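You operate a simulated robot arm through the tools that you are given. There is no shell and no other tool. Be economical: measure what you need, move in short steps, check, and stop when the job is done.

You run a simulated robot arm. Do the job below in one go: nothing can be reset, and whatever is moved stays where it is left.

## Task
Make room on the low bench for the red dust box. At the end: the red dust box stands where the grey dust box stood; the yellow dust box from the low bench is on the corner bench; the white block is on the blue plate; the grey dust box from the low bench is on the corner bench; whatever was shut is shut again. Leave all else as you found it, and nothing knocked over.
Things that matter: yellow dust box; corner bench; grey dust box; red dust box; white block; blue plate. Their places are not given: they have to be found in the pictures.

The check looks at the end state, three seconds after you hand in, the way a careful person would. Anything else that was tipped, shoved, dropped, spilled or broken makes it a failure.

## Robot
A 7-joint arm with a two-finger parallel gripper, fixed in place. Base frame: the origin is at the foot of the arm, x ahead of it, y to its left, z up; the work surface is at about z = 700. Lengths are in mm, angles in degrees, forces in N, time in s.
With the tool pointing down near the work surface it reaches from about 140 to 660 mm from the base axis. Its first joint turns from -66.0 to 66.0 degrees. Payload 2.4 kg.
Tool frame: the origin (TCP) lies between the finger pads and is the grasp point; the fingertips stand 30 mm ahead of it; z points along the fingers, y is the line along which they close. Largest opening 94 mm; finger width 28, thickness 10; the body of the gripper, 50 by 96 mm, starts 55 mm behind the TCP.
Orientation is that of the tool frame in the base frame, as a unit quaternion [x, y, z, w]. With the fingers straight down and closing along the base's y, the tool's x points along the base's -x, its y along +y and its z along -z.

## Interface
- The arm moves only by the tool step_arm. Its argument "series" is a list of rows, each a list of 3 entries, a list of its own where there are three numbers: the shift along the tool's x, y, z in mm, then the turn, a rotation vector about the tool's x, y, z in degrees, then the opening, from 0 (shut) to 1 (fully open). In form: [[[dx, dy, dz], [wx, wy, wz], gripper], ...]. A call has 1 to 8 rows; each row is the pose to reach, as a shift and turn from the pose commanded when the call began, along the tool's axes at that moment. Rows are played at 5 a second. More than 50 mm and 8.6 degrees between two rows, or a gripper value outside its range, and nothing of the call is played. A pose out of reach is approached as far as the arm can. The call stops where the force on the tool passes 40 N (or 10 N more than at its start, if that is more) or the arm is blocked; 0.2 s more then pass. Each finger travels about 153 mm/s and halts on what it meets, pressing with about 31 N; the grip force reading is that of the motor and also rises with nothing between the fingers. The clock runs only during rows and for 0.2 s after the last one: add rows that repeat a pose to give the fingers time. It gives the time, the measured TCP pose, the force on the tool (base axes), the opening and the grip force at its end, in the units of the frame above (readings bear some noise), and new pictures: "pictures" is both (left out), scene, wrist or none.
- Cameras (640 x 400 px; columns grow to the right, rows downward): "scene" is fixed at [38.4, 474.7, 1434.1]; the picture's right is [-0.67, -0.74, 0.00], its down [-0.49, 0.44, -0.75] and it looks along [0.56, -0.50, -0.66] (base axes); focal length 339 px, centre (320, 200). "wrist" rides on the gripper at [-37, 0, -58] in the tool frame; the picture's right is [0.00, -1.00, 0.00], its down [0.97, 0.00, -0.24] and it looks along [0.24, 0.00, 0.97] (tool axes); focal length 218 px, centre (320, 200).
- pixel_to_xyz(camera, pixels): for up to 12 pixels [column, row] of the newest picture of that camera ("zoom" is the newest enlarged one), the place [x, y, z] in the base frame of the surface seen there, good to about 3 mm, but the place of the scene camera against the robot may be out by one fixed shift of up to 12 mm in any direction. It takes no simulated time.
- inspect(camera, box): a new picture of the part [left, top, right, bottom] of that camera's present view, enlarged. It takes no simulated time.
- close_job(): hands the job in; it is judged then, once.

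Keep the steps short. Do not move on a guess: measure, check each grasp and each placing, and mend mistakes. In all there are 80 turns and 120 pictures (those below and enlarged ones count). Leave the gripper open and the arm clear of the work at the hand-in unless told otherwise, and finish with a single line.

The tools are called as name(argument=value, ...) on one line, values as JSON. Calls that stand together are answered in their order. step_arm: Moves the arm, as the interface text tells. Its arguments: {"type":"object","properties":{"series":{"type":"array"},"pictures":{"type":"string","enum":["both","scene","wrist","none"]}},"required":["series"]} The other tools are called the same way: pixel_to_xyz (camera, pixels) gives the place of the surface under pixels of a picture; inspect (camera, box) takes an enlarged picture of a part of a camera's view; close_job () hands the job in.

At the start:

```text
time_s: 0.0
tool_pos: [374.3, -172.8, 1032.0]
tcp_rot: [-0.001, 1.0, 0.0, 0.001]
ft_force: [0.7, -0.3, 0.3]
grip_width: 94.1
gripper_force: 0.1
```

scene: 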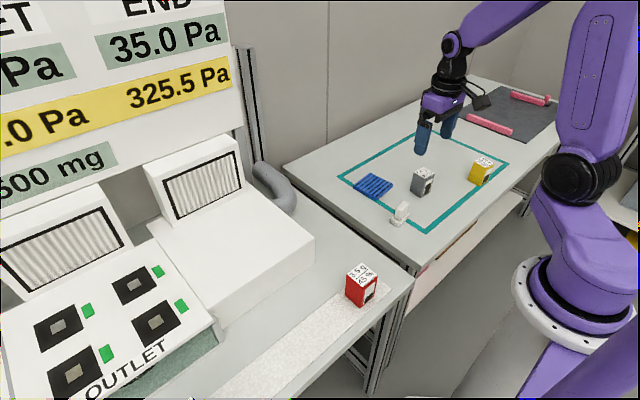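
wrist: 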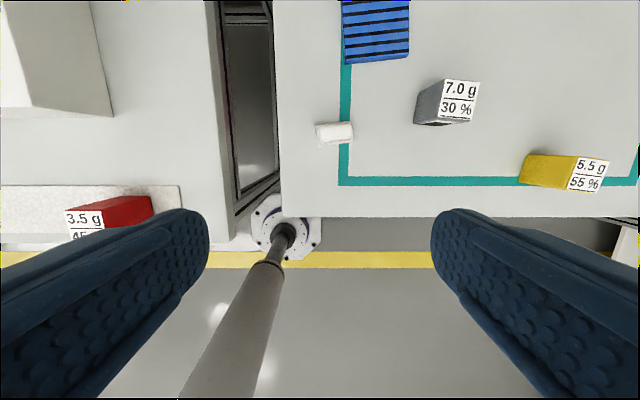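

I see a bench on the left with a machine and the red box, and a bench on the right with a teal outline, the grey and yellow boxes, a blue plate and a white block. First I measure these and enlarge the views.

pixel_to_xyz(camera="scene", pixels=[[362, 270], [424, 174], [484, 162], [374, 186], [401, 209], [300, 170], [400, 150], [500, 120], [330, 300], [390, 260], [625, 200], [280, 250]])

inspect(camera="scene", box=[320, 60, 640, 260])

inspect(camera="scene", box=[180, 160, 440, 400])

pixel_to_xyz(camera="wrist", pixels=[[461, 93], [458, 112], [588, 175], [375, 30], [335, 132], [85, 218], [100, 165], [500, 60], [240, 120], [50, 60], [280, 235], [630, 235]])

```text
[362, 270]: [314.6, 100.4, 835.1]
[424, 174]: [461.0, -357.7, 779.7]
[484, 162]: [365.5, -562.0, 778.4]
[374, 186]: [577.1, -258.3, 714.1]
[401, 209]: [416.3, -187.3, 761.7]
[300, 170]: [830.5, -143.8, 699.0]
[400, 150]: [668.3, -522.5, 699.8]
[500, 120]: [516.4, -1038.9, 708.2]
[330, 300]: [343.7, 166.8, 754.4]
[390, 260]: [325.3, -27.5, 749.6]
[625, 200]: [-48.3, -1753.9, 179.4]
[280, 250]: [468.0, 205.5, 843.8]
```

```text
2.00 times, centred on (480, 160) of scene
```

zoom: 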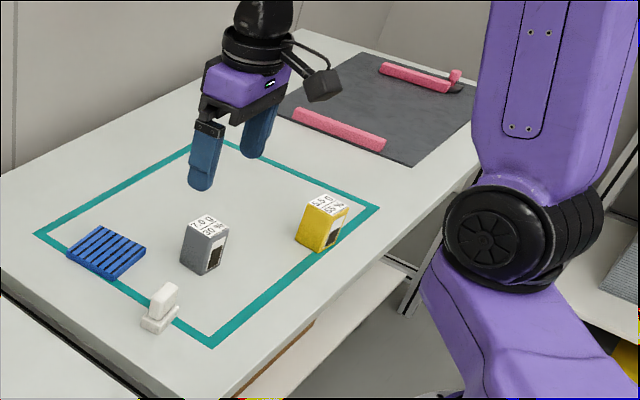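

```text
1.67 times, centred on (310, 280) of scene
```

zoom: 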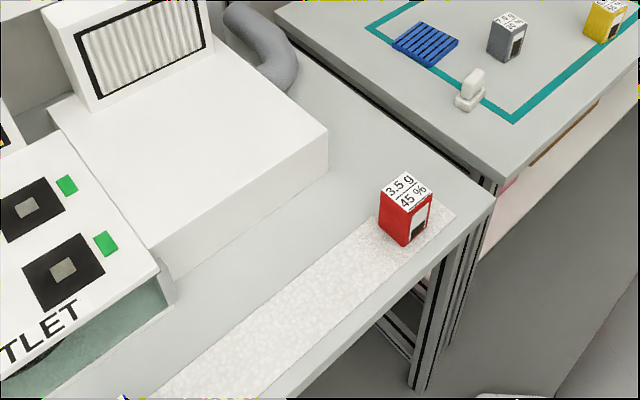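

```text
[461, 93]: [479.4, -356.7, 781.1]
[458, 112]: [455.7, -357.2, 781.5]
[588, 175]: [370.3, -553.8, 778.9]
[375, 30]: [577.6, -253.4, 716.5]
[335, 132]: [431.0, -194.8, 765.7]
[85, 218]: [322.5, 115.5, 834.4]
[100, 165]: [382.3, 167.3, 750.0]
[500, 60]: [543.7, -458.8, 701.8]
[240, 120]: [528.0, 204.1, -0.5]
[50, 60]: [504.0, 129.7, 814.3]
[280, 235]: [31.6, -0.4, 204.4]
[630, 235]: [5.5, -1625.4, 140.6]
```

The left bench is at z≈750 and the right one at z≈700, so the right one should be the low bench. I look more closely at each object and the surroundings before moving.

inspect(camera="wrist", box=[300, 0, 640, 212])

inspect(camera="scene", box=[340, 160, 440, 240])

inspect(camera="scene", box=[0, 100, 320, 400])

```text
1.88 times, centred on (470, 106) of wrist
```

zoom: 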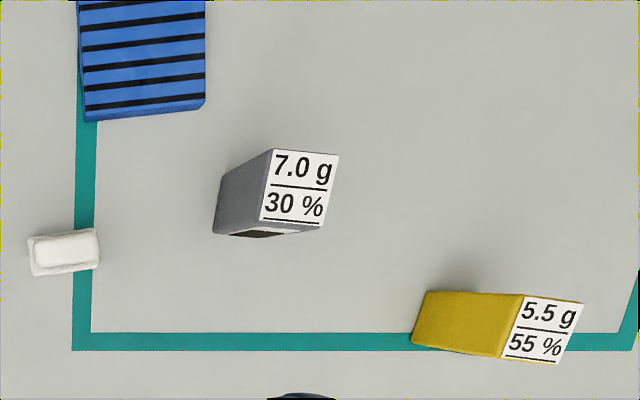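

```text
5.00 times, centred on (390, 200) of scene
```

zoom: 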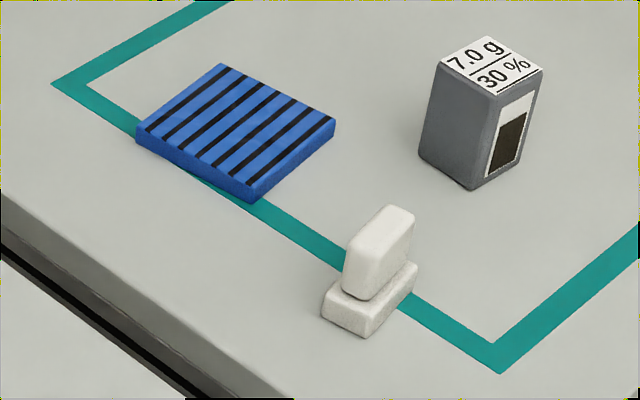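

```text
1.33 times, centred on (160, 250) of scene
```

zoom: 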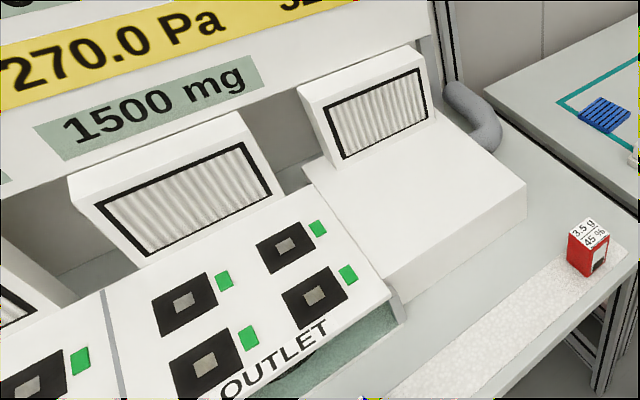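

The white block sits on a second, lower white piece. The corner bench must be the left bench, the only other one in reach. Next I move above the grey and yellow boxes for a closer measurement.

step_arm(series=[[[-9, -38, 13], [0, 0, 0], 1], [[-18, -76, 27], [0, 0, 0], 1], [[-28, -114, 41], [0, 0, 0], 1], [[-37, -152, 54], [0, 0, 0], 1], [[-46, -190, 68], [0, 0, 0], 1], [[-56, -227, 82], [0, 0, 0], 1]], pictures="wrist")

```text
time_s: 1.4
tool_pos: [430.4, -402.4, 948.2]
tcp_rot: [-0.001, 1.0, 0.001, 0.0]
ft_force: [0.7, 0.2, 0.3]
grip_width: 94.0
gripper_force: 0.0
```

wrist: 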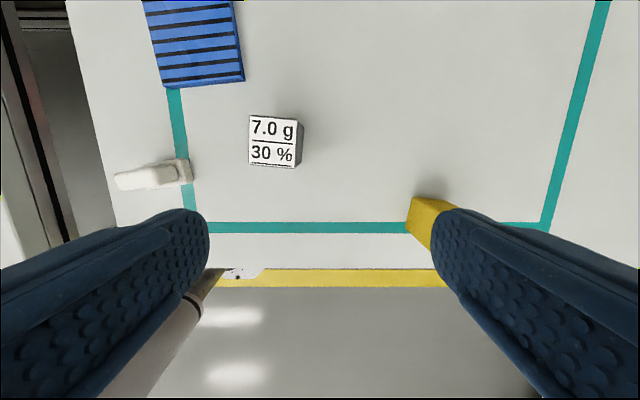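

Grey's top is at about (249–298, 115–168). I enlarge it to read its corners.

inspect(camera="wrist", box=[90, 80, 330, 230])

pixel_to_xyz(camera="wrist", pixels=[[250, 117], [296, 122], [293, 166], [249, 161], [150, 0], [164, 86], [243, 80], [232, 3], [200, 40], [130, 182], [172, 178], [188, 170]])

```text
2.67 times, centred on (210, 155) of wrist
```

zoom: 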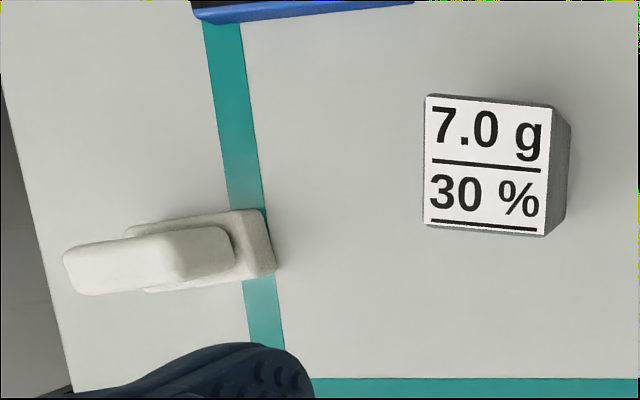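

```text
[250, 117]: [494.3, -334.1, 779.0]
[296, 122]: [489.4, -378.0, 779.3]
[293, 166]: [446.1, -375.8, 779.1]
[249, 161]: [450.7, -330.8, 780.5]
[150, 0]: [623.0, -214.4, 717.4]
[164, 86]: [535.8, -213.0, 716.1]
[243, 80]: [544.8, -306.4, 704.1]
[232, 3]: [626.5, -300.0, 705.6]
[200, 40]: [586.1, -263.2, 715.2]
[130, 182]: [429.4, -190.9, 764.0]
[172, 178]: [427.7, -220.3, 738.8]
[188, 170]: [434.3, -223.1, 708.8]
```

Grey's top is centred near (470,-355) and turned about -5°. Next I move over the yellow box to measure it.

step_arm(series=[[[15, -49, 0], [0, 0, 0], 1], [[30, -96, 0], [0, 0, 0], 1], [[30, -110, 0], [0, 0, 0], 1]], pictures="wrist")

```text
refused: row 1 steps farther than a row can; nothing moved
```

The first row was just over 50 mm, so I shorten the steps.

step_arm(series=[[[10, -38, 0], [0, 0, 0], 1], [[20, -76, 0], [0, 0, 0], 1], [[30, -110, 0], [0, 0, 0], 1]], pictures="wrist")

```text
time_s: 2.2
tool_pos: [397.8, -510.1, 947.1]
tcp_rot: [0.0, 1.0, 0.0, 0.0]
ft_force: [-0.1, 0.0, 0.6]
grip_width: 93.8
gripper_force: 0.1
```

wrist: 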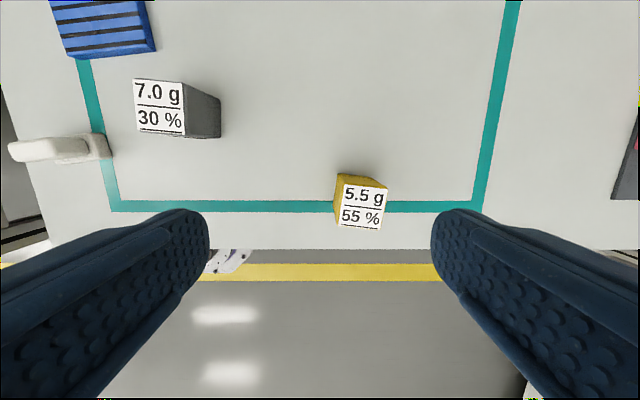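

The yellow top is at about (341–388, 182–230). I read its corners.

inspect(camera="wrist", box=[310, 160, 410, 240])

pixel_to_xyz(camera="wrist", pixels=[[344, 184], [386, 189], [380, 227], [340, 223], [362, 206], [338, 205], [134, 80], [182, 85], [183, 133], [137, 129]])

```text
5.00 times, centred on (360, 200) of wrist
```

zoom: 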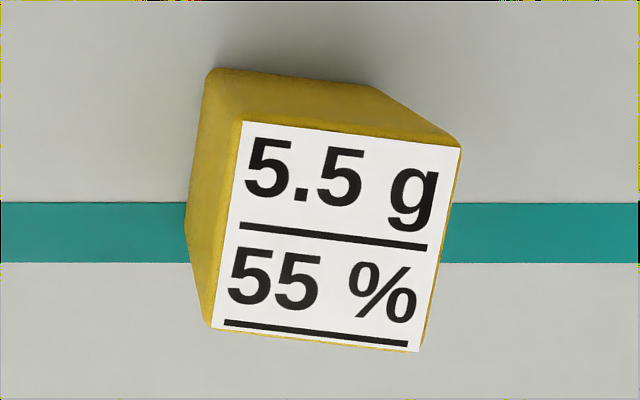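

```text
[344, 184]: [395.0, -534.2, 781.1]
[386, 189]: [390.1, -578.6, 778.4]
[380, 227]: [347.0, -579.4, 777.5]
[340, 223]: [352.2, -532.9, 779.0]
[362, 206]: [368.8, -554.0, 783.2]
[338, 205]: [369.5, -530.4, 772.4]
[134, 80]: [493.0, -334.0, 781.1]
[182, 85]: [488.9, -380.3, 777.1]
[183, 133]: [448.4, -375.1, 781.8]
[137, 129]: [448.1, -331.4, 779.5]
```

Yellow is centred at about (370,-556) and turned about -7°. Next I move above it with the matching turn and check that the arm can reach.

step_arm(series=[[[10, -15, 30], [0, 0, 3], 1], [[20, -30, 65], [0, 0, 6], 1], [[29, -46, 95], [0, 0, 7], 1], [[29, -46, 95], [0, 0, 7], 1]], pictures="both")

```text
time_s: 3.2
tool_pos: [369.1, -555.0, 855.5]
tcp_rot: [0.061, 0.998, 0.0, 0.0]
ft_force: [0.5, 0.0, -0.2]
grip_width: 94.2
gripper_force: 0.0
```

scene: 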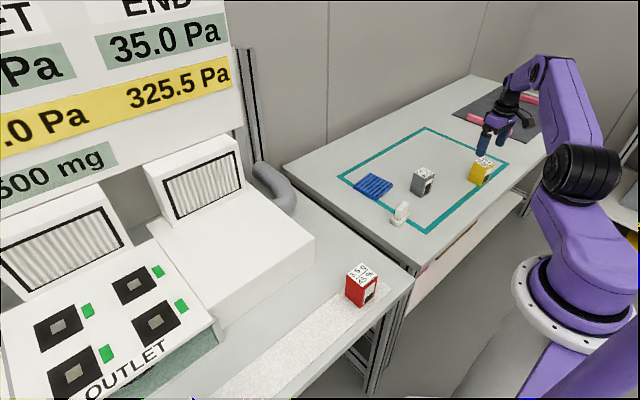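
wrist: 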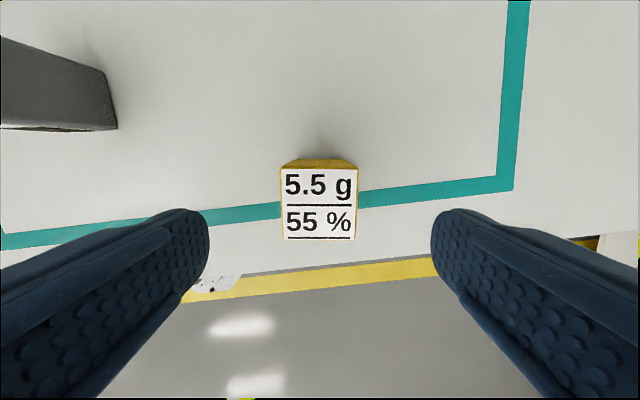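

The box is square and centred between the fingers at column 319. I descend to z≈750.

step_arm(series=[[[0, 0, 35], [0, 0, 0], 1], [[0, 0, 70], [0, 0, 0], 1], [[0, 0, 103], [0, 0, 0], 1], [[0, 0, 103], [0, 0, 0], 1]], pictures="both")

```text
time_s: 4.2
tool_pos: [371.0, -554.6, 751.3]
tcp_rot: [0.062, 0.998, 0.001, 0.0]
ft_force: [-0.6, 1.6, 0.1]
grip_width: 93.8
gripper_force: 0.0
```

scene: 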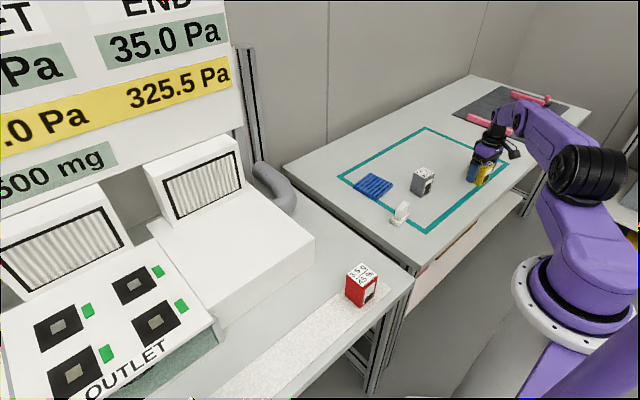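
wrist: 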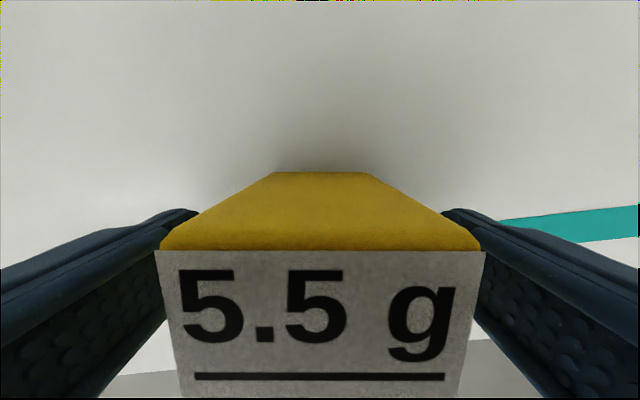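

The fingers are on both sides of the box. I close, then lift 60 mm.

step_arm(series=[[[0, 0, 0], [0, 0, 0], 0], [[0, 0, 0], [0, 0, 0], 0], [[0, 0, 0], [0, 0, 0], 0], [[0, 0, -30], [0, 0, 0], 0], [[0, 0, -60], [0, 0, 0], 0]], pictures="scene")

```text
time_s: 5.4
tool_pos: [369.5, -555.4, 810.7]
tcp_rot: [0.06, 0.998, 0.0, 0.0]
ft_force: [-0.3, -0.3, -0.5]
grip_width: 53.8
gripper_force: 31.2
```

scene: 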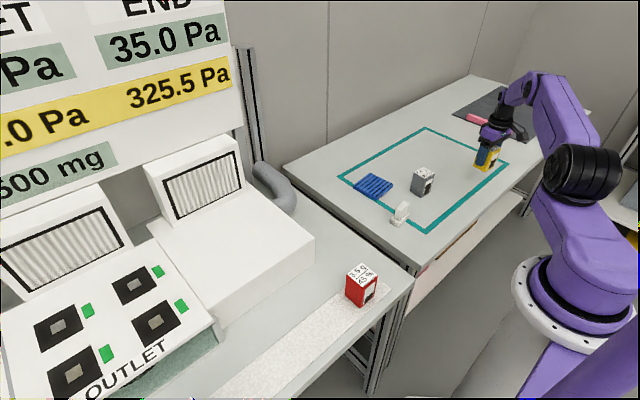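

Yellow is held, with a width reading of 53.8. Now I measure the free area of the corner bench (z≈750) while lifting higher.

step_arm(series=[[[0, 0, -45], [0, 0, 0], 0], [[0, 0, -90], [0, 0, 0], 0], [[0, 0, -135], [0, 0, 0], 0]], pictures="scene")

pixel_to_xyz(camera="scene", pixels=[[315, 262], [312, 236], [290, 215], [345, 225], [411, 272], [300, 205], [320, 215], [370, 245], [340, 250], [325, 262], [350, 240], [390, 295]])

```text
time_s: 6.2
tool_pos: [369.4, -556.6, 946.3]
tcp_rot: [0.062, 0.998, 0.0, 0.0]
ft_force: [0.7, 0.0, -0.9]
grip_width: 53.9
gripper_force: 30.9
```

scene: 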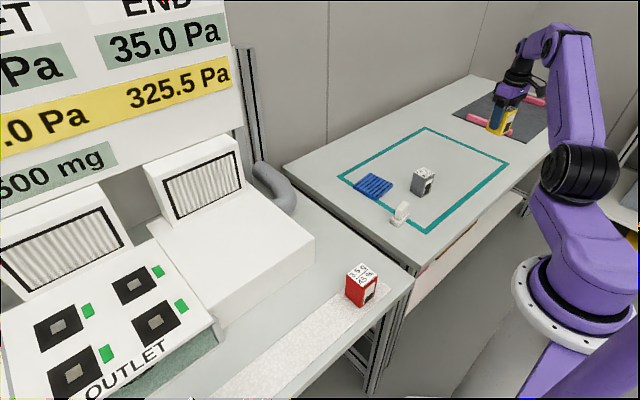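

```text
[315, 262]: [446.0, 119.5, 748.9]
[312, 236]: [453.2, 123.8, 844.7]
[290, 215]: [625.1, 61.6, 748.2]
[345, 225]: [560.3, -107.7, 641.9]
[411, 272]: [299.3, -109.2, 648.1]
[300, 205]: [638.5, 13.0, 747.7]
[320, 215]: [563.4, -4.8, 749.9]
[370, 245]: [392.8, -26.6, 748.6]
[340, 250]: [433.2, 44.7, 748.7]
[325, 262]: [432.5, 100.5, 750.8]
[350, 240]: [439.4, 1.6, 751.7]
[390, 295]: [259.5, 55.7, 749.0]
```

The free strip runs between the bench's right edge (y≈-30) and the machine (y≈120), for x>400. I will put yellow at (540,40) and grey at (430,40), both off the speckled strip and clear of red. I carry yellow over at z≈946.

step_arm(series=[[[-7, 44, 0], [0, 0, -1], 0], [[-14, 88, 0], [0, 0, -2], 0], [[-21, 131, 0], [0, 0, -3], 0], [[-28, 175, 0], [0, 0, -4], 0], [[-34, 219, 0], [0, 0, -5], 0], [[-41, 263, 0], [0, 0, -6], 0], [[-48, 306, 0], [0, 0, -7], 0]], pictures="none")

step_arm(series=[[[-12, 43, 0], [0, 0, 0], 0], [[-24, 85, 0], [0, 0, 0], 0], [[-36, 128, 0], [0, 0, 0], 0], [[-48, 170, 0], [0, 0, 0], 0], [[-60, 213, 0], [0, 0, 0], 0], [[-73, 256, 0], [0, 0, 0], 0], [[-85, 298, 0], [0, 0, 0], 0], [[-85, 298, 0], [0, 0, 0], 0]], pictures="both")

```text
time_s: 7.8
tool_pos: [456.3, -254.2, 943.5]
tcp_rot: [-0.001, 1.0, 0.0, 0.0]
ft_force: [-0.2, 0.7, -1.2]
grip_width: 54.0
gripper_force: 30.8
```

```text
time_s: 9.6
tool_pos: [540.3, 40.0, 947.5]
tcp_rot: [-0.001, 1.0, 0.0, 0.0]
ft_force: [0.0, 0.1, -1.6]
grip_width: 54.2
gripper_force: 30.4
```

scene: 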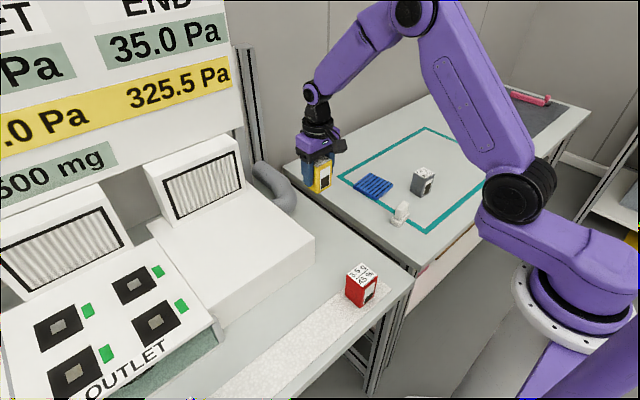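
wrist: 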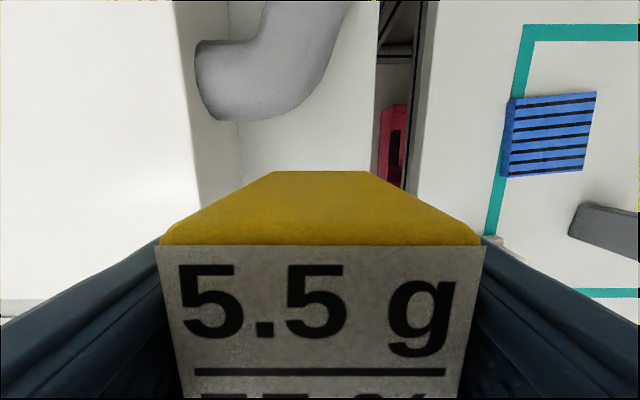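

The duct's mouth shows ahead at about (220,90). Before lowering I measure the duct, the machine side and the bench edge.

pixel_to_xyz(camera="wrist", pixels=[[215, 115], [250, 110], [300, 60], [320, 20], [190, 150], [180, 100], [300, 140], [370, 130], [376, 60], [230, 150]])

pixel_to_xyz(camera="scene", pixels=[[270, 175], [290, 210], [300, 212], [310, 225]])

```text
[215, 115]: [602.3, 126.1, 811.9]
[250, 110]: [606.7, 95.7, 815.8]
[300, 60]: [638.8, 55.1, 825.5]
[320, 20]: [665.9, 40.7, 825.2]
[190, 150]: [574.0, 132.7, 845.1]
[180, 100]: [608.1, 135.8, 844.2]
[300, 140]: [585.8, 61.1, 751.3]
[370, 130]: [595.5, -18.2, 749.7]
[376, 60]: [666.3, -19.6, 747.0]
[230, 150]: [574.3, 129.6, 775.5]
```

```text
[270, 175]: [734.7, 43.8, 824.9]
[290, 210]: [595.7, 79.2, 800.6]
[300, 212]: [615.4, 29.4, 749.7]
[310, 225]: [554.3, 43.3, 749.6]
```

The duct starts at x≈595 with its top at z≈826, so I place yellow slightly nearer, at (510,43). I lower to just above the bench.

step_arm(series=[[[30, 3, 0], [0, 0, 0], 0], [[30, 3, 45], [0, 0, 0], 0], [[30, 3, 90], [0, 0, 0], 0], [[30, 3, 135], [0, 0, 0], 0], [[30, 3, 139], [0, 0, 0], 0]], pictures="scene")

```text
time_s: 10.8
tool_pos: [510.3, 45.6, 806.4]
tcp_rot: [0.0, 1.0, 0.0, 0.001]
ft_force: [-0.7, 0.4, -1.5]
grip_width: 53.9
gripper_force: 31.1
```

scene: 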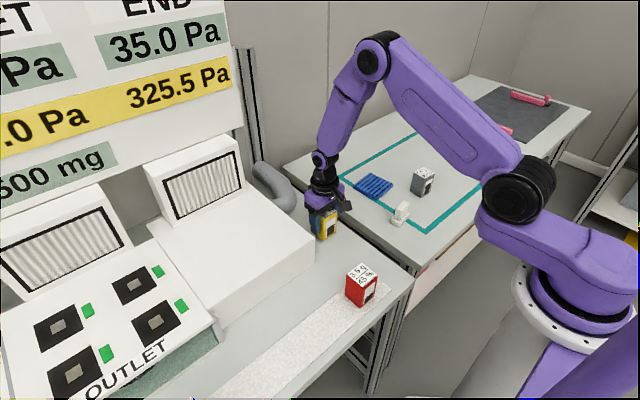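

I lower in 2 mm steps and watch the force for contact.

step_arm(series=[[[0, 0, 2], [0, 0, 0], 0], [[0, 0, 4], [0, 0, 0], 0], [[0, 0, 5], [0, 0, 0], 0], [[0, 0, 5], [0, 0, 0], 0]], pictures="none")

```text
time_s: 11.8
tool_pos: [511.1, 44.3, 803.2]
tcp_rot: [0.0, 1.0, 0.0, 0.001]
ft_force: [-0.1, 0.1, -1.7]
grip_width: 53.8
gripper_force: 30.9
```

There is no contact yet, so I continue down in 1 mm steps.

step_arm(series=[[[0, 0, 1], [0, 0, 0], 0], [[0, 0, 2], [0, 0, 0], 0], [[0, 0, 2], [0, 0, 0], 0]], pictures="none")

```text
time_s: 12.6
tool_pos: [511.0, 43.7, 801.4]
tcp_rot: [0.0, 1.0, 0.0, 0.0]
ft_force: [-0.4, 0.6, -1.1]
grip_width: 54.0
gripper_force: 30.8
```

step_arm(series=[[[0, 0, 1], [0, 0, 0], 0], [[0, 0, 2], [0, 0, 0], 0], [[0, 0, 2], [0, 0, 0], 0]], pictures="wrist")

```text
time_s: 13.4
tool_pos: [511.5, 44.7, 799.8]
tcp_rot: [0.0, 1.0, 0.0, 0.0]
ft_force: [-4.4, -2.0, 18.8]
grip_width: 53.7
gripper_force: 30.9
```

wrist: 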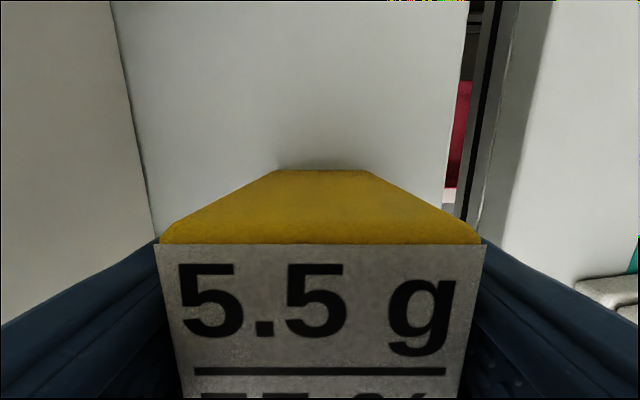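

The force of 18.8 N shows the box is standing on the bench. I open and rise straight up.

step_arm(series=[[[0, 0, -1], [0, 0, 0], 0.75], [[0, 0, -1], [0, 0, 0], 1], [[0, 0, -1], [0, 0, 0], 1], [[0, 0, -45], [0, 0, 0], 1], [[0, 0, -90], [0, 0, 0], 1], [[0, 0, -135], [0, 0, 0], 1], [[0, 0, -150], [0, 0, 0], 1]], pictures="both")

```text
time_s: 15.0
tool_pos: [512.5, 43.3, 951.6]
tcp_rot: [0.0, 1.0, -0.001, 0.0]
ft_force: [0.1, -0.1, 0.7]
grip_width: 94.1
gripper_force: 0.1
```

scene: 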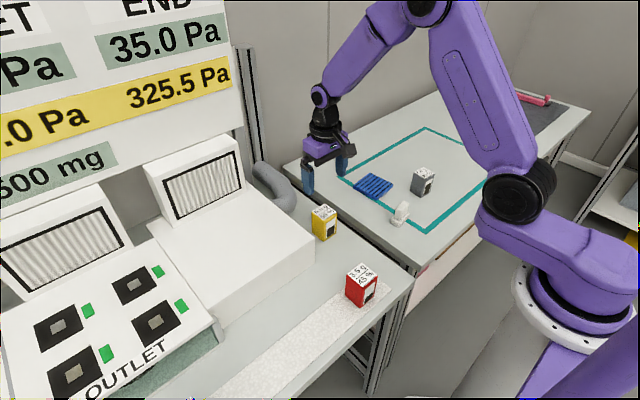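
wrist: 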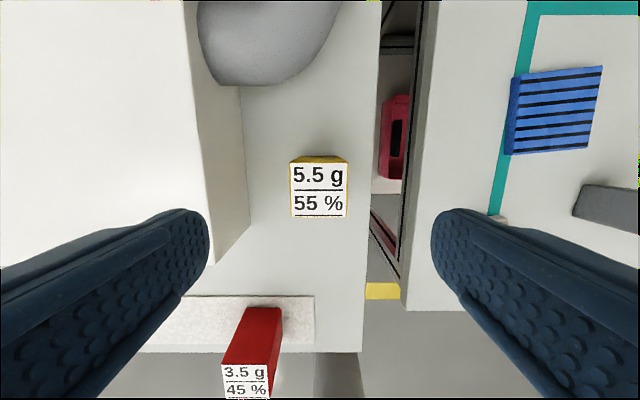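

Yellow stands upright on the corner bench. Next I go back over grey with a 5° turn.

step_arm(series=[[[5, -45, 0], [0, 0, 1], 1], [[10, -90, 0], [0, 0, 2], 1], [[15, -135, 0], [0, 0, 3], 1], [[20, -180, 0], [0, 0, 4], 1], [[25, -225, 5], [0, 0, 5], 1], [[30, -270, 10], [0, 0, 5], 1], [[35, -315, 20], [0, 0, 5], 1], [[39, -360, 30], [0, 0, 5], 1]], pictures="none")

step_arm(series=[[[0, -20, 35], [0, 0, 0], 1], [[-2, -39, 65], [0, 0, 0], 1], [[-2, -39, 65], [0, 0, 0], 1]], pictures="wrist")

```text
time_s: 16.8
tool_pos: [471.5, -319.4, 920.9]
tcp_rot: [0.042, 0.999, 0.0, -0.001]
ft_force: [0.0, 0.1, -0.2]
grip_width: 93.9
gripper_force: 0.1
```

```text
time_s: 17.6
tool_pos: [469.8, -356.1, 854.6]
tcp_rot: [0.044, 0.999, 0.0, 0.0]
ft_force: [0.6, 0.1, -0.5]
grip_width: 93.6
gripper_force: 0.1
```

wrist: 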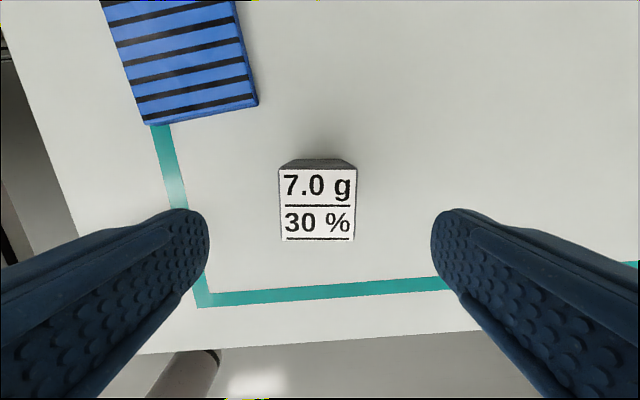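

Grey is square and centred at column 317. I record its place precisely.

inspect(camera="wrist", box=[260, 150, 380, 250])

pixel_to_xyz(camera="wrist", pixels=[[281, 171], [355, 172], [353, 238], [282, 237], [317, 205]])

```text
4.00 times, centred on (320, 200) of wrist
```

zoom: 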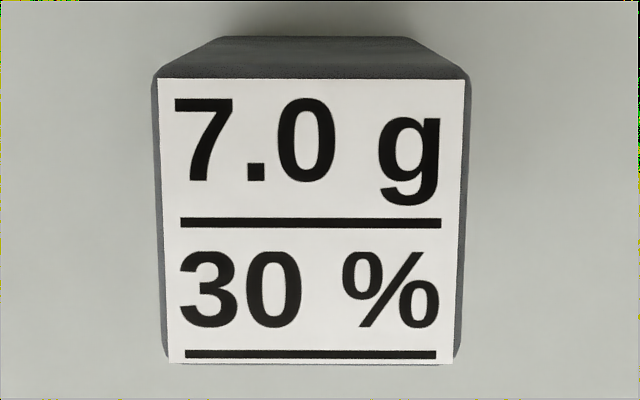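

```text
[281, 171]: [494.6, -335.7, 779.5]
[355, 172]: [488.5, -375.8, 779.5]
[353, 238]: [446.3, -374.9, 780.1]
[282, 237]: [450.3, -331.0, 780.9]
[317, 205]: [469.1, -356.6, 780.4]
```

Grey's spot is (470,-354.5) with a turn of -5°. I descend to z≈751, close and lift.

step_arm(series=[[[0, 1, 35], [0, 0, 0], 1], [[0, 1, 70], [0, 0, 0], 1], [[0, 1, 104], [0, 0, 0], 1], [[0, 1, 104], [0, 0, 0], 1]], pictures="wrist")

step_arm(series=[[[0, 0, 0], [0, 0, 0], 0], [[0, 0, 0], [0, 0, 0], 0], [[0, 0, 0], [0, 0, 0], 0], [[0, 0, -30], [0, 0, 0], 0], [[0, 0, -75], [0, 0, 0], 0], [[0, 0, -120], [0, 0, 0], 0], [[0, 0, -165], [0, 0, 0], 0], [[0, 0, -200], [0, 0, 0], 0]], pictures="both")

```text
time_s: 18.6
tool_pos: [470.6, -354.8, 749.5]
tcp_rot: [0.043, 0.999, -0.001, 0.0]
ft_force: [-0.6, 0.0, 0.2]
grip_width: 94.2
gripper_force: 0.1
```

wrist: 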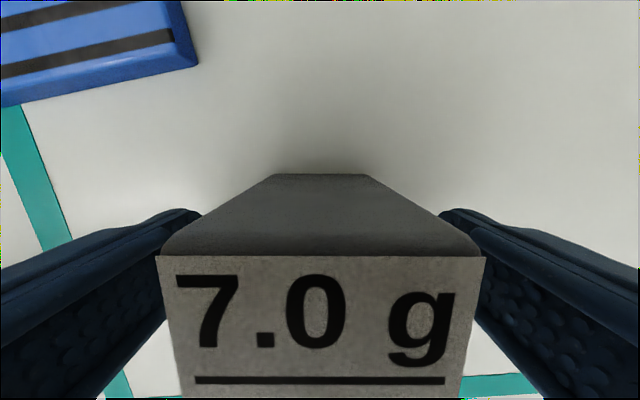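

```text
time_s: 20.4
tool_pos: [473.0, -356.7, 953.4]
tcp_rot: [0.044, 0.999, 0.0, 0.001]
ft_force: [0.4, -0.7, -1.4]
grip_width: 53.9
gripper_force: 30.8
```

scene: 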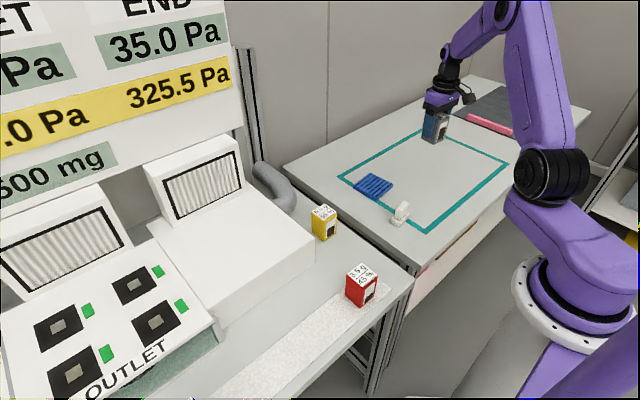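
wrist: 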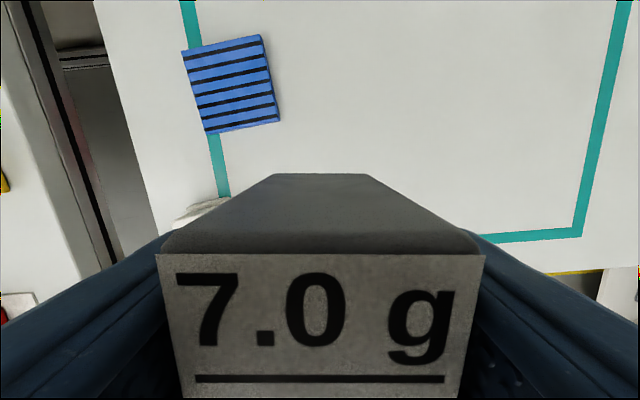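

Grey is held. I carry it towards (410,40) at z≈950.

step_arm(series=[[[11, 44, 0], [0, 0, -1], 0], [[22, 89, 0], [0, 0, -2], 0], [[33, 133, 0], [0, 0, -3], 0], [[43, 177, 0], [0, 0, -4], 0], [[54, 222, 0], [0, 0, -5], 0], [[65, 266, 0], [0, 0, -5], 0], [[76, 310.5, 0], [0, 0, -5], 0]], pictures="none")

step_arm(series=[[[6, 40, 0], [0, 0, 0], 0], [[12, 79, 0], [0, 0, 0], 0], [[12, 79, 0], [0, 0, 0], 0]], pictures="both")

```text
time_s: 22.0
tool_pos: [427.0, -40.5, 952.0]
tcp_rot: [0.0, 1.0, 0.0, 0.0]
ft_force: [0.7, 0.1, -1.6]
grip_width: 54.0
gripper_force: 30.9
```

```text
time_s: 22.8
tool_pos: [415.7, 42.0, 952.6]
tcp_rot: [0.0, 1.0, 0.0, 0.001]
ft_force: [-0.2, -0.3, -1.7]
grip_width: 53.9
gripper_force: 31.1
```

scene: 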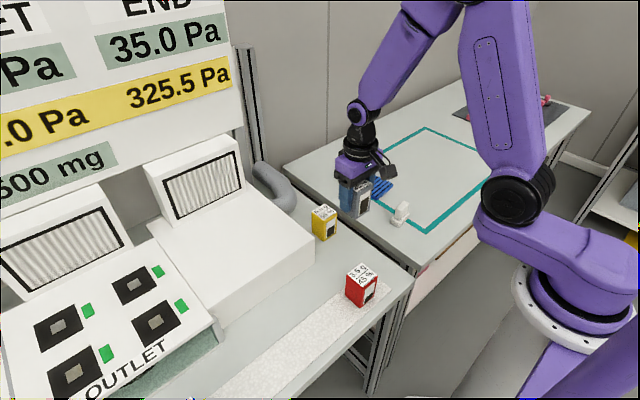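
wrist: 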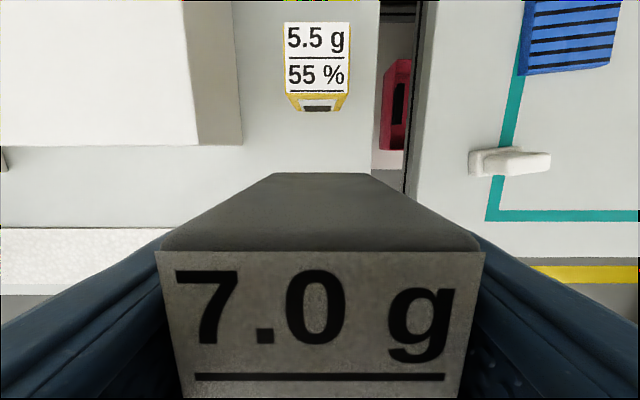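

Position is about (415,41). I shift 6 mm nearer to keep clear of yellow and lower to just above the bench.

step_arm(series=[[[6, 0, 45], [0, 0, 0], 0], [[6, 0, 90], [0, 0, 0], 0], [[6, 0, 135], [0, 0, 0], 0], [[6, 0, 147], [0, 0, 0], 0], [[6, 0, 147], [0, 0, 0], 0]], pictures="scene")

step_arm(series=[[[0, 0, 1], [0, 0, 0], 0], [[0, 0, 2], [0, 0, 0], 0], [[0, 0, 2], [0, 0, 0], 0]], pictures="none")

```text
time_s: 24.0
tool_pos: [404.1, 40.9, 799.6]
tcp_rot: [-0.001, 1.0, -0.001, -0.001]
ft_force: [-0.6, 0.0, -0.9]
grip_width: 54.0
gripper_force: 30.7
```

scene: 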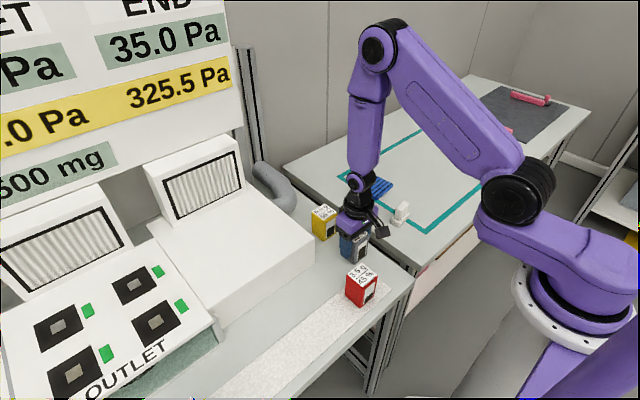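

```text
time_s: 24.8
tool_pos: [404.7, 40.2, 801.2]
tcp_rot: [0.0, 1.0, 0.0, 0.0]
ft_force: [-0.2, 0.9, -1.1]
grip_width: 53.8
gripper_force: 31.0
```

No contact yet, so I continue slowly.

step_arm(series=[[[0, 0, 1], [0, 0, 0], 0], [[0, 0, 2], [0, 0, 0], 0], [[0, 0, 2], [0, 0, 0], 0]], pictures="none")

```text
time_s: 25.6
tool_pos: [404.9, 39.7, 800.3]
tcp_rot: [-0.001, 1.0, 0.0, 0.0]
ft_force: [-3.9, 2.2, 17.3]
grip_width: 54.0
gripper_force: 30.8
```

Contact at 17 N. I open and rise.

step_arm(series=[[[0, 0, -1], [0, 0, 0], 0.75], [[0, 0, -1], [0, 0, 0], 1], [[0, 0, -1], [0, 0, 0], 1], [[0, 0, -45], [0, 0, 0], 1], [[0, 0, -90], [0, 0, 0], 1], [[0, 0, -120], [0, 0, 0], 1]], pictures="both")

```text
time_s: 27.0
tool_pos: [403.4, 39.1, 919.4]
tcp_rot: [-0.001, 1.0, 0.0, -0.001]
ft_force: [0.3, -0.3, 0.3]
grip_width: 94.0
gripper_force: 0.1
```

scene: 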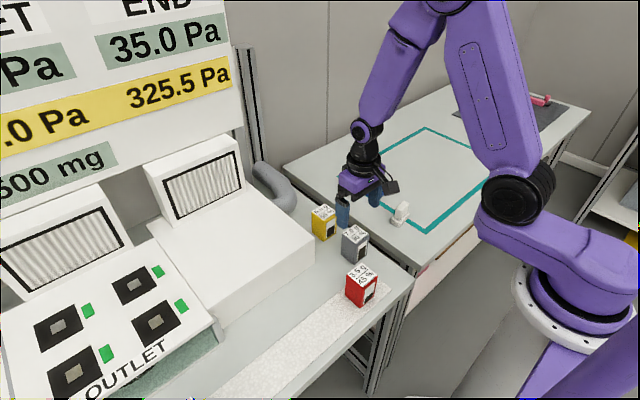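
wrist: 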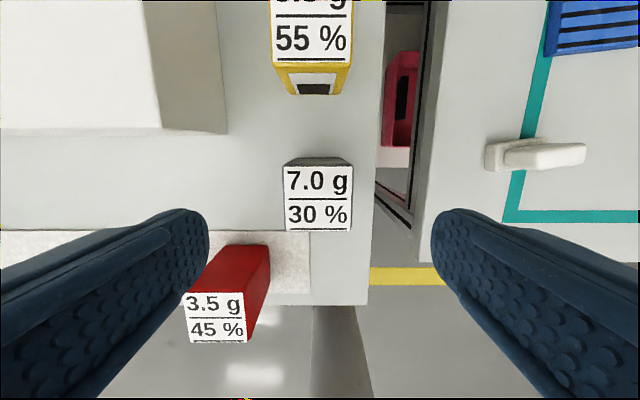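

Grey is standing well. I move to above red near (318,112) at z≈930 for a look.

step_arm(series=[[[30, 24, -10], [0, 0, 0], 1], [[60, 48, -20], [0, 0, 0], 1], [[84, 72, -20], [0, 0, 0], 1], [[84, 72, -20], [0, 0, 0], 1]], pictures="wrist")

```text
time_s: 28.0
tool_pos: [316.0, 111.4, 938.0]
tcp_rot: [0.001, 1.0, 0.0, 0.0]
ft_force: [0.7, 0.6, 0.3]
grip_width: 94.0
gripper_force: 0.0
```

wrist: 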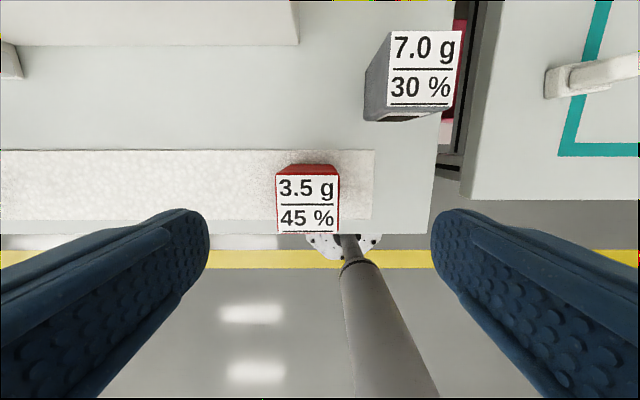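

inspect(camera="wrist", box=[250, 150, 370, 250])

pixel_to_xyz(camera="wrist", pixels=[[278, 175], [337, 177], [336, 230], [278, 229], [307, 203], [250, 200], [350, 165]])

```text
4.00 times, centred on (310, 200) of wrist
```

zoom: 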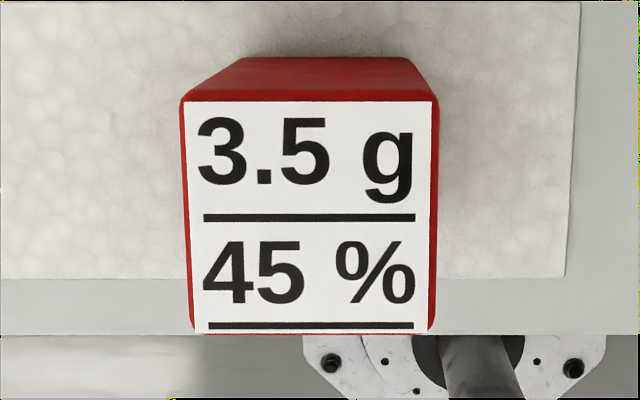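

```text
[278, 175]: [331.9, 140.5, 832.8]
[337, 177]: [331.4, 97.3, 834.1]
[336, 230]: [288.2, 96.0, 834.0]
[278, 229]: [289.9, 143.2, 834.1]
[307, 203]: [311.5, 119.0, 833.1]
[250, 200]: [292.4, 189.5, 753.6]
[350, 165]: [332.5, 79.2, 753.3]
```

Red stands on the speckled strip (z≈753), top z≈834, centred at (311,119), with no turn. I shift over it and descend to z≈804.

step_arm(series=[[[5, 8, 40], [0, 0, 0], 1], [[5, 8, 80], [0, 0, 0], 1], [[5, 8, 80], [0, 0, 0], 1]], pictures="wrist")

```text
time_s: 28.8
tool_pos: [313.4, 120.5, 856.9]
tcp_rot: [-0.001, 1.0, 0.0, 0.0]
ft_force: [-0.1, 0.1, -0.2]
grip_width: 94.0
gripper_force: 0.1
```

wrist: 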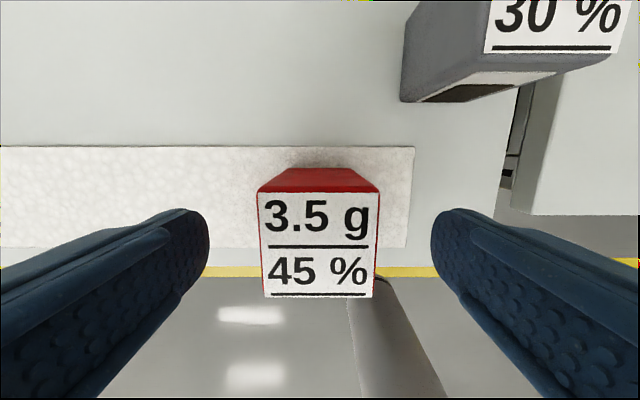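

pixel_to_xyz(camera="wrist", pixels=[[260, 194], [377, 194], [372, 296], [263, 296], [318, 245]])

step_arm(series=[[[1, 0, 27], [0, 0, 0], 1], [[1, 0, 53], [0, 0, 0], 1], [[1, 0, 53], [0, 0, 0], 1]], pictures="wrist")

```text
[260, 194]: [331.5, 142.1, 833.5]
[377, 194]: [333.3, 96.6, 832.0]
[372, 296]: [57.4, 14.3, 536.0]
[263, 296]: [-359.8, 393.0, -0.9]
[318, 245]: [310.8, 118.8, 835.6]
```

```text
time_s: 29.6
tool_pos: [314.2, 118.5, 804.6]
tcp_rot: [0.0, 1.0, 0.0, 0.001]
ft_force: [-0.3, 0.2, -0.8]
grip_width: 93.8
gripper_force: 0.1
```

wrist: 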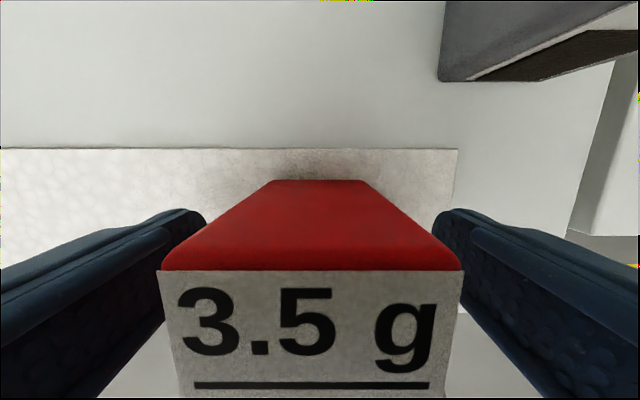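

Fingers straddle red; box centre is about 3 mm nearer than the TCP, which I'll account for. I close and lift.

step_arm(series=[[[0, 0, 0], [0, 0, 0], 0], [[0, 0, 0], [0, 0, 0], 0], [[0, 0, 0], [0, 0, 0], 0], [[0, 0, -30], [0, 0, 0], 0], [[0, 0, -75], [0, 0, 0], 0], [[0, 0, -120], [0, 0, 0], 0], [[0, 0, -150], [0, 0, 0], 0]], pictures="both")

```text
time_s: 31.2
tool_pos: [311.4, 119.1, 954.5]
tcp_rot: [0.0, 1.0, -0.001, 0.0]
ft_force: [-0.4, 0.1, -1.1]
grip_width: 53.9
gripper_force: 31.6
```

scene: 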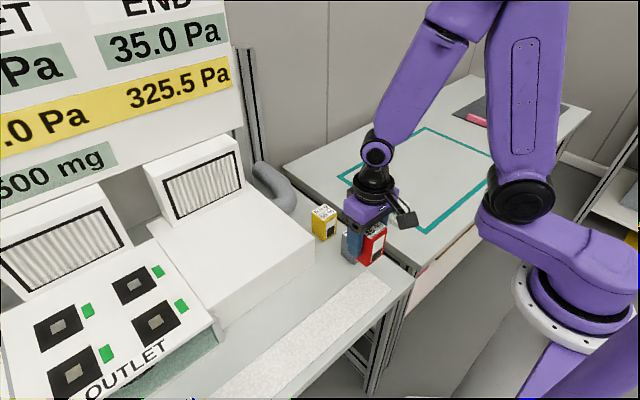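
wrist: 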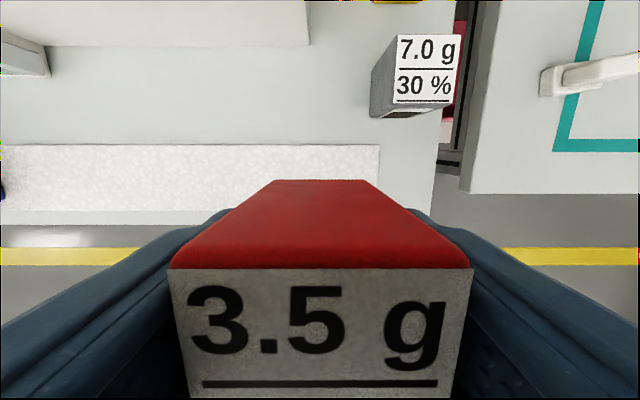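

Red is held (53.9). I carry it to grey's old spot.

step_arm(series=[[[-13, -39, 0], [0, 0, 0], 0], [[-27, -79, 0], [0, 0, 0], 0], [[-40, -118, 0], [0, 0, 0], 0], [[-53, -158, 0], [0, 0, 0], 0], [[-67, -198, 0], [0, 0, 0], 0], [[-80, -237, 0], [0, 0, 0], 0]], pictures="none")

step_arm(series=[[[-13, -39, 0], [0, 0, 1], 0], [[-27, -79, 0], [0, 0, 2], 0], [[-40, -118, 0], [0, 0, 3], 0], [[-53, -158, 0], [0, 0, 4], 0], [[-67, -198, 0], [0, 0, 5], 0], [[-80, -237, 0], [0, 0, 5], 0], [[-80, -237, 0], [0, 0, 5], 0], [[-80, -237, 0], [0, 0, 5], 0]], pictures="none")

step_arm(series=[[[0, 0, 0], [0, 0, 0], 0]], pictures="none")

```text
time_s: 32.6
tool_pos: [391.8, -114.9, 952.5]
tcp_rot: [-0.001, 1.0, 0.0, 0.0]
ft_force: [0.5, -1.1, -0.7]
grip_width: 53.8
gripper_force: 31.1
```

```text
time_s: 34.4
tool_pos: [475.8, -350.8, 958.5]
tcp_rot: [0.044, 0.999, 0.0, 0.0]
ft_force: [0.6, 0.5, -1.4]
grip_width: 54.0
gripper_force: 30.8
```

```text
time_s: 34.8
tool_pos: [476.3, -352.3, 957.9]
tcp_rot: [0.043, 0.999, 0.0, 0.0]
ft_force: [-0.4, -0.1, -1.7]
grip_width: 54.1
gripper_force: 31.0
```

Position is about (476,-352). I correct by about 3 mm and lower to z≈757.

step_arm(series=[[[3, -2.8, 45], [0, 0, 0], 0], [[3, -2.8, 90], [0, 0, 0], 0], [[3, -2.8, 135], [0, 0, 0], 0], [[3, -2.8, 175], [0, 0, 0], 0], [[3, -2.8, 198], [0, 0, 0], 0], [[3, -2.8, 198], [0, 0, 0], 0], [[3, -2.8, 198], [0, 0, 0], 0]], pictures="both")

step_arm(series=[[[0, 0, 0], [0, 0, 0], 0]], pictures="none")

```text
time_s: 36.4
tool_pos: [469.8, -356.2, 759.4]
tcp_rot: [0.045, 0.999, 0.0, 0.0]
ft_force: [-0.5, 0.6, -1.1]
grip_width: 53.9
gripper_force: 31.3
```

scene: 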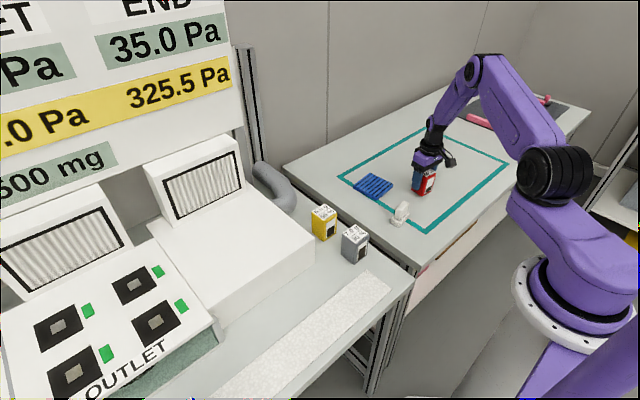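
wrist: 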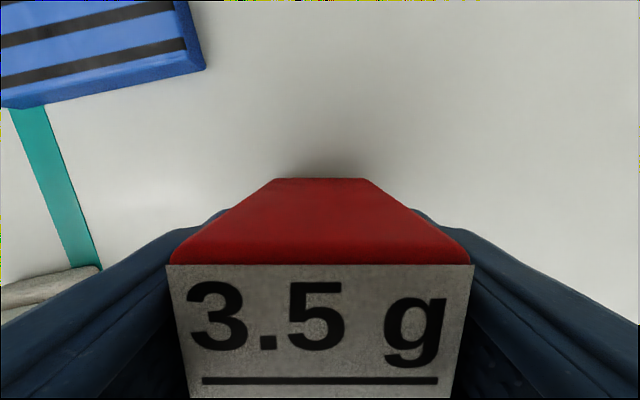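

```text
time_s: 36.8
tool_pos: [469.5, -355.8, 761.3]
tcp_rot: [0.043, 0.999, 0.0, 0.0]
ft_force: [-0.3, -0.3, -1.8]
grip_width: 53.9
gripper_force: 30.7
```

At (469.7,-356), z≈760. I nudge +2 mm in x and +1 mm in y and go lower.

step_arm(series=[[[-2, 1, 3], [0, 0, 0], 0], [[-2, 1, 6], [0, 0, 0], 0], [[-2, 1, 7], [0, 0, 0], 0], [[-2, 1, 7], [0, 0, 0], 0]], pictures="none")

step_arm(series=[[[0, 0, 1], [0, 0, 0], 0], [[0, 0, 2], [0, 0, 0], 0], [[0, 0, 2], [0, 0, 0], 0]], pictures="none")

```text
time_s: 37.8
tool_pos: [473.1, -356.0, 751.8]
tcp_rot: [0.043, 0.999, 0.0, 0.0]
ft_force: [-1.1, 0.4, -1.4]
grip_width: 53.8
gripper_force: 30.6
```

```text
time_s: 38.6
tool_pos: [473.8, -356.0, 751.3]
tcp_rot: [0.043, 0.999, 0.001, 0.0]
ft_force: [-5.4, 6.8, 24.8]
grip_width: 53.8
gripper_force: 30.6
```

Contact at about 25 N. I open and rise to look.

step_arm(series=[[[0, 0, -1.5], [0, 0, 0], 0.75], [[0, 0, -1.5], [0, 0, 0], 1], [[0, 0, -1.5], [0, 0, 0], 1], [[0, 0, -45], [0, 0, 0], 1], [[0, 0, -90], [0, 0, 0], 1], [[0, 0, -105], [0, 0, 0], 1]], pictures="both")

pixel_to_xyz(camera="wrist", pixels=[[281, 171], [355, 172], [353, 238], [282, 237], [317, 205]])

inspect(camera="wrist", box=[260, 150, 380, 250])

```text
time_s: 40.0
tool_pos: [471.2, -354.9, 853.4]
tcp_rot: [0.044, 0.999, 0.001, 0.0]
ft_force: [0.8, -0.3, 0.2]
grip_width: 94.0
gripper_force: 0.2
```

scene: 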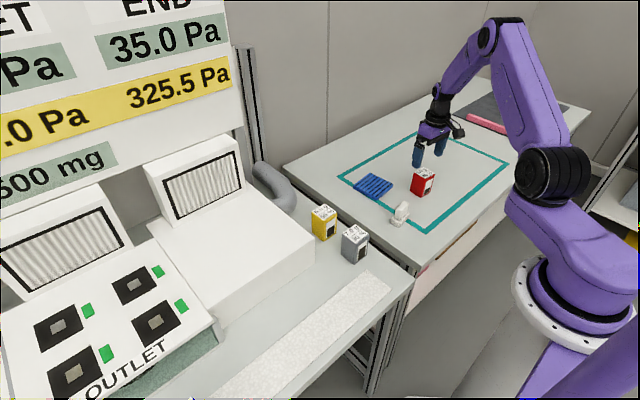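
wrist: 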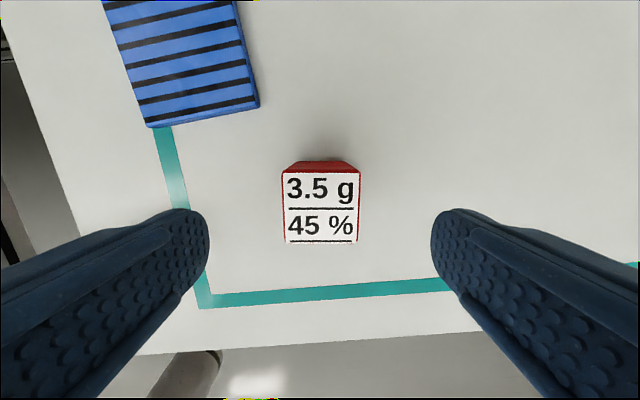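

```text
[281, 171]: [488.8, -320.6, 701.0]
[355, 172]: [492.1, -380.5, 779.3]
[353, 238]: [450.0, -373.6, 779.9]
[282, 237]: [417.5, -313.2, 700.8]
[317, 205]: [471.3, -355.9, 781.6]
```

```text
4.00 times, centred on (320, 200) of wrist
```

zoom: 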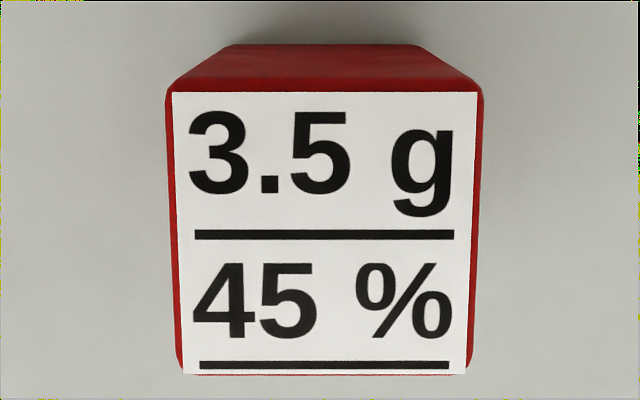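

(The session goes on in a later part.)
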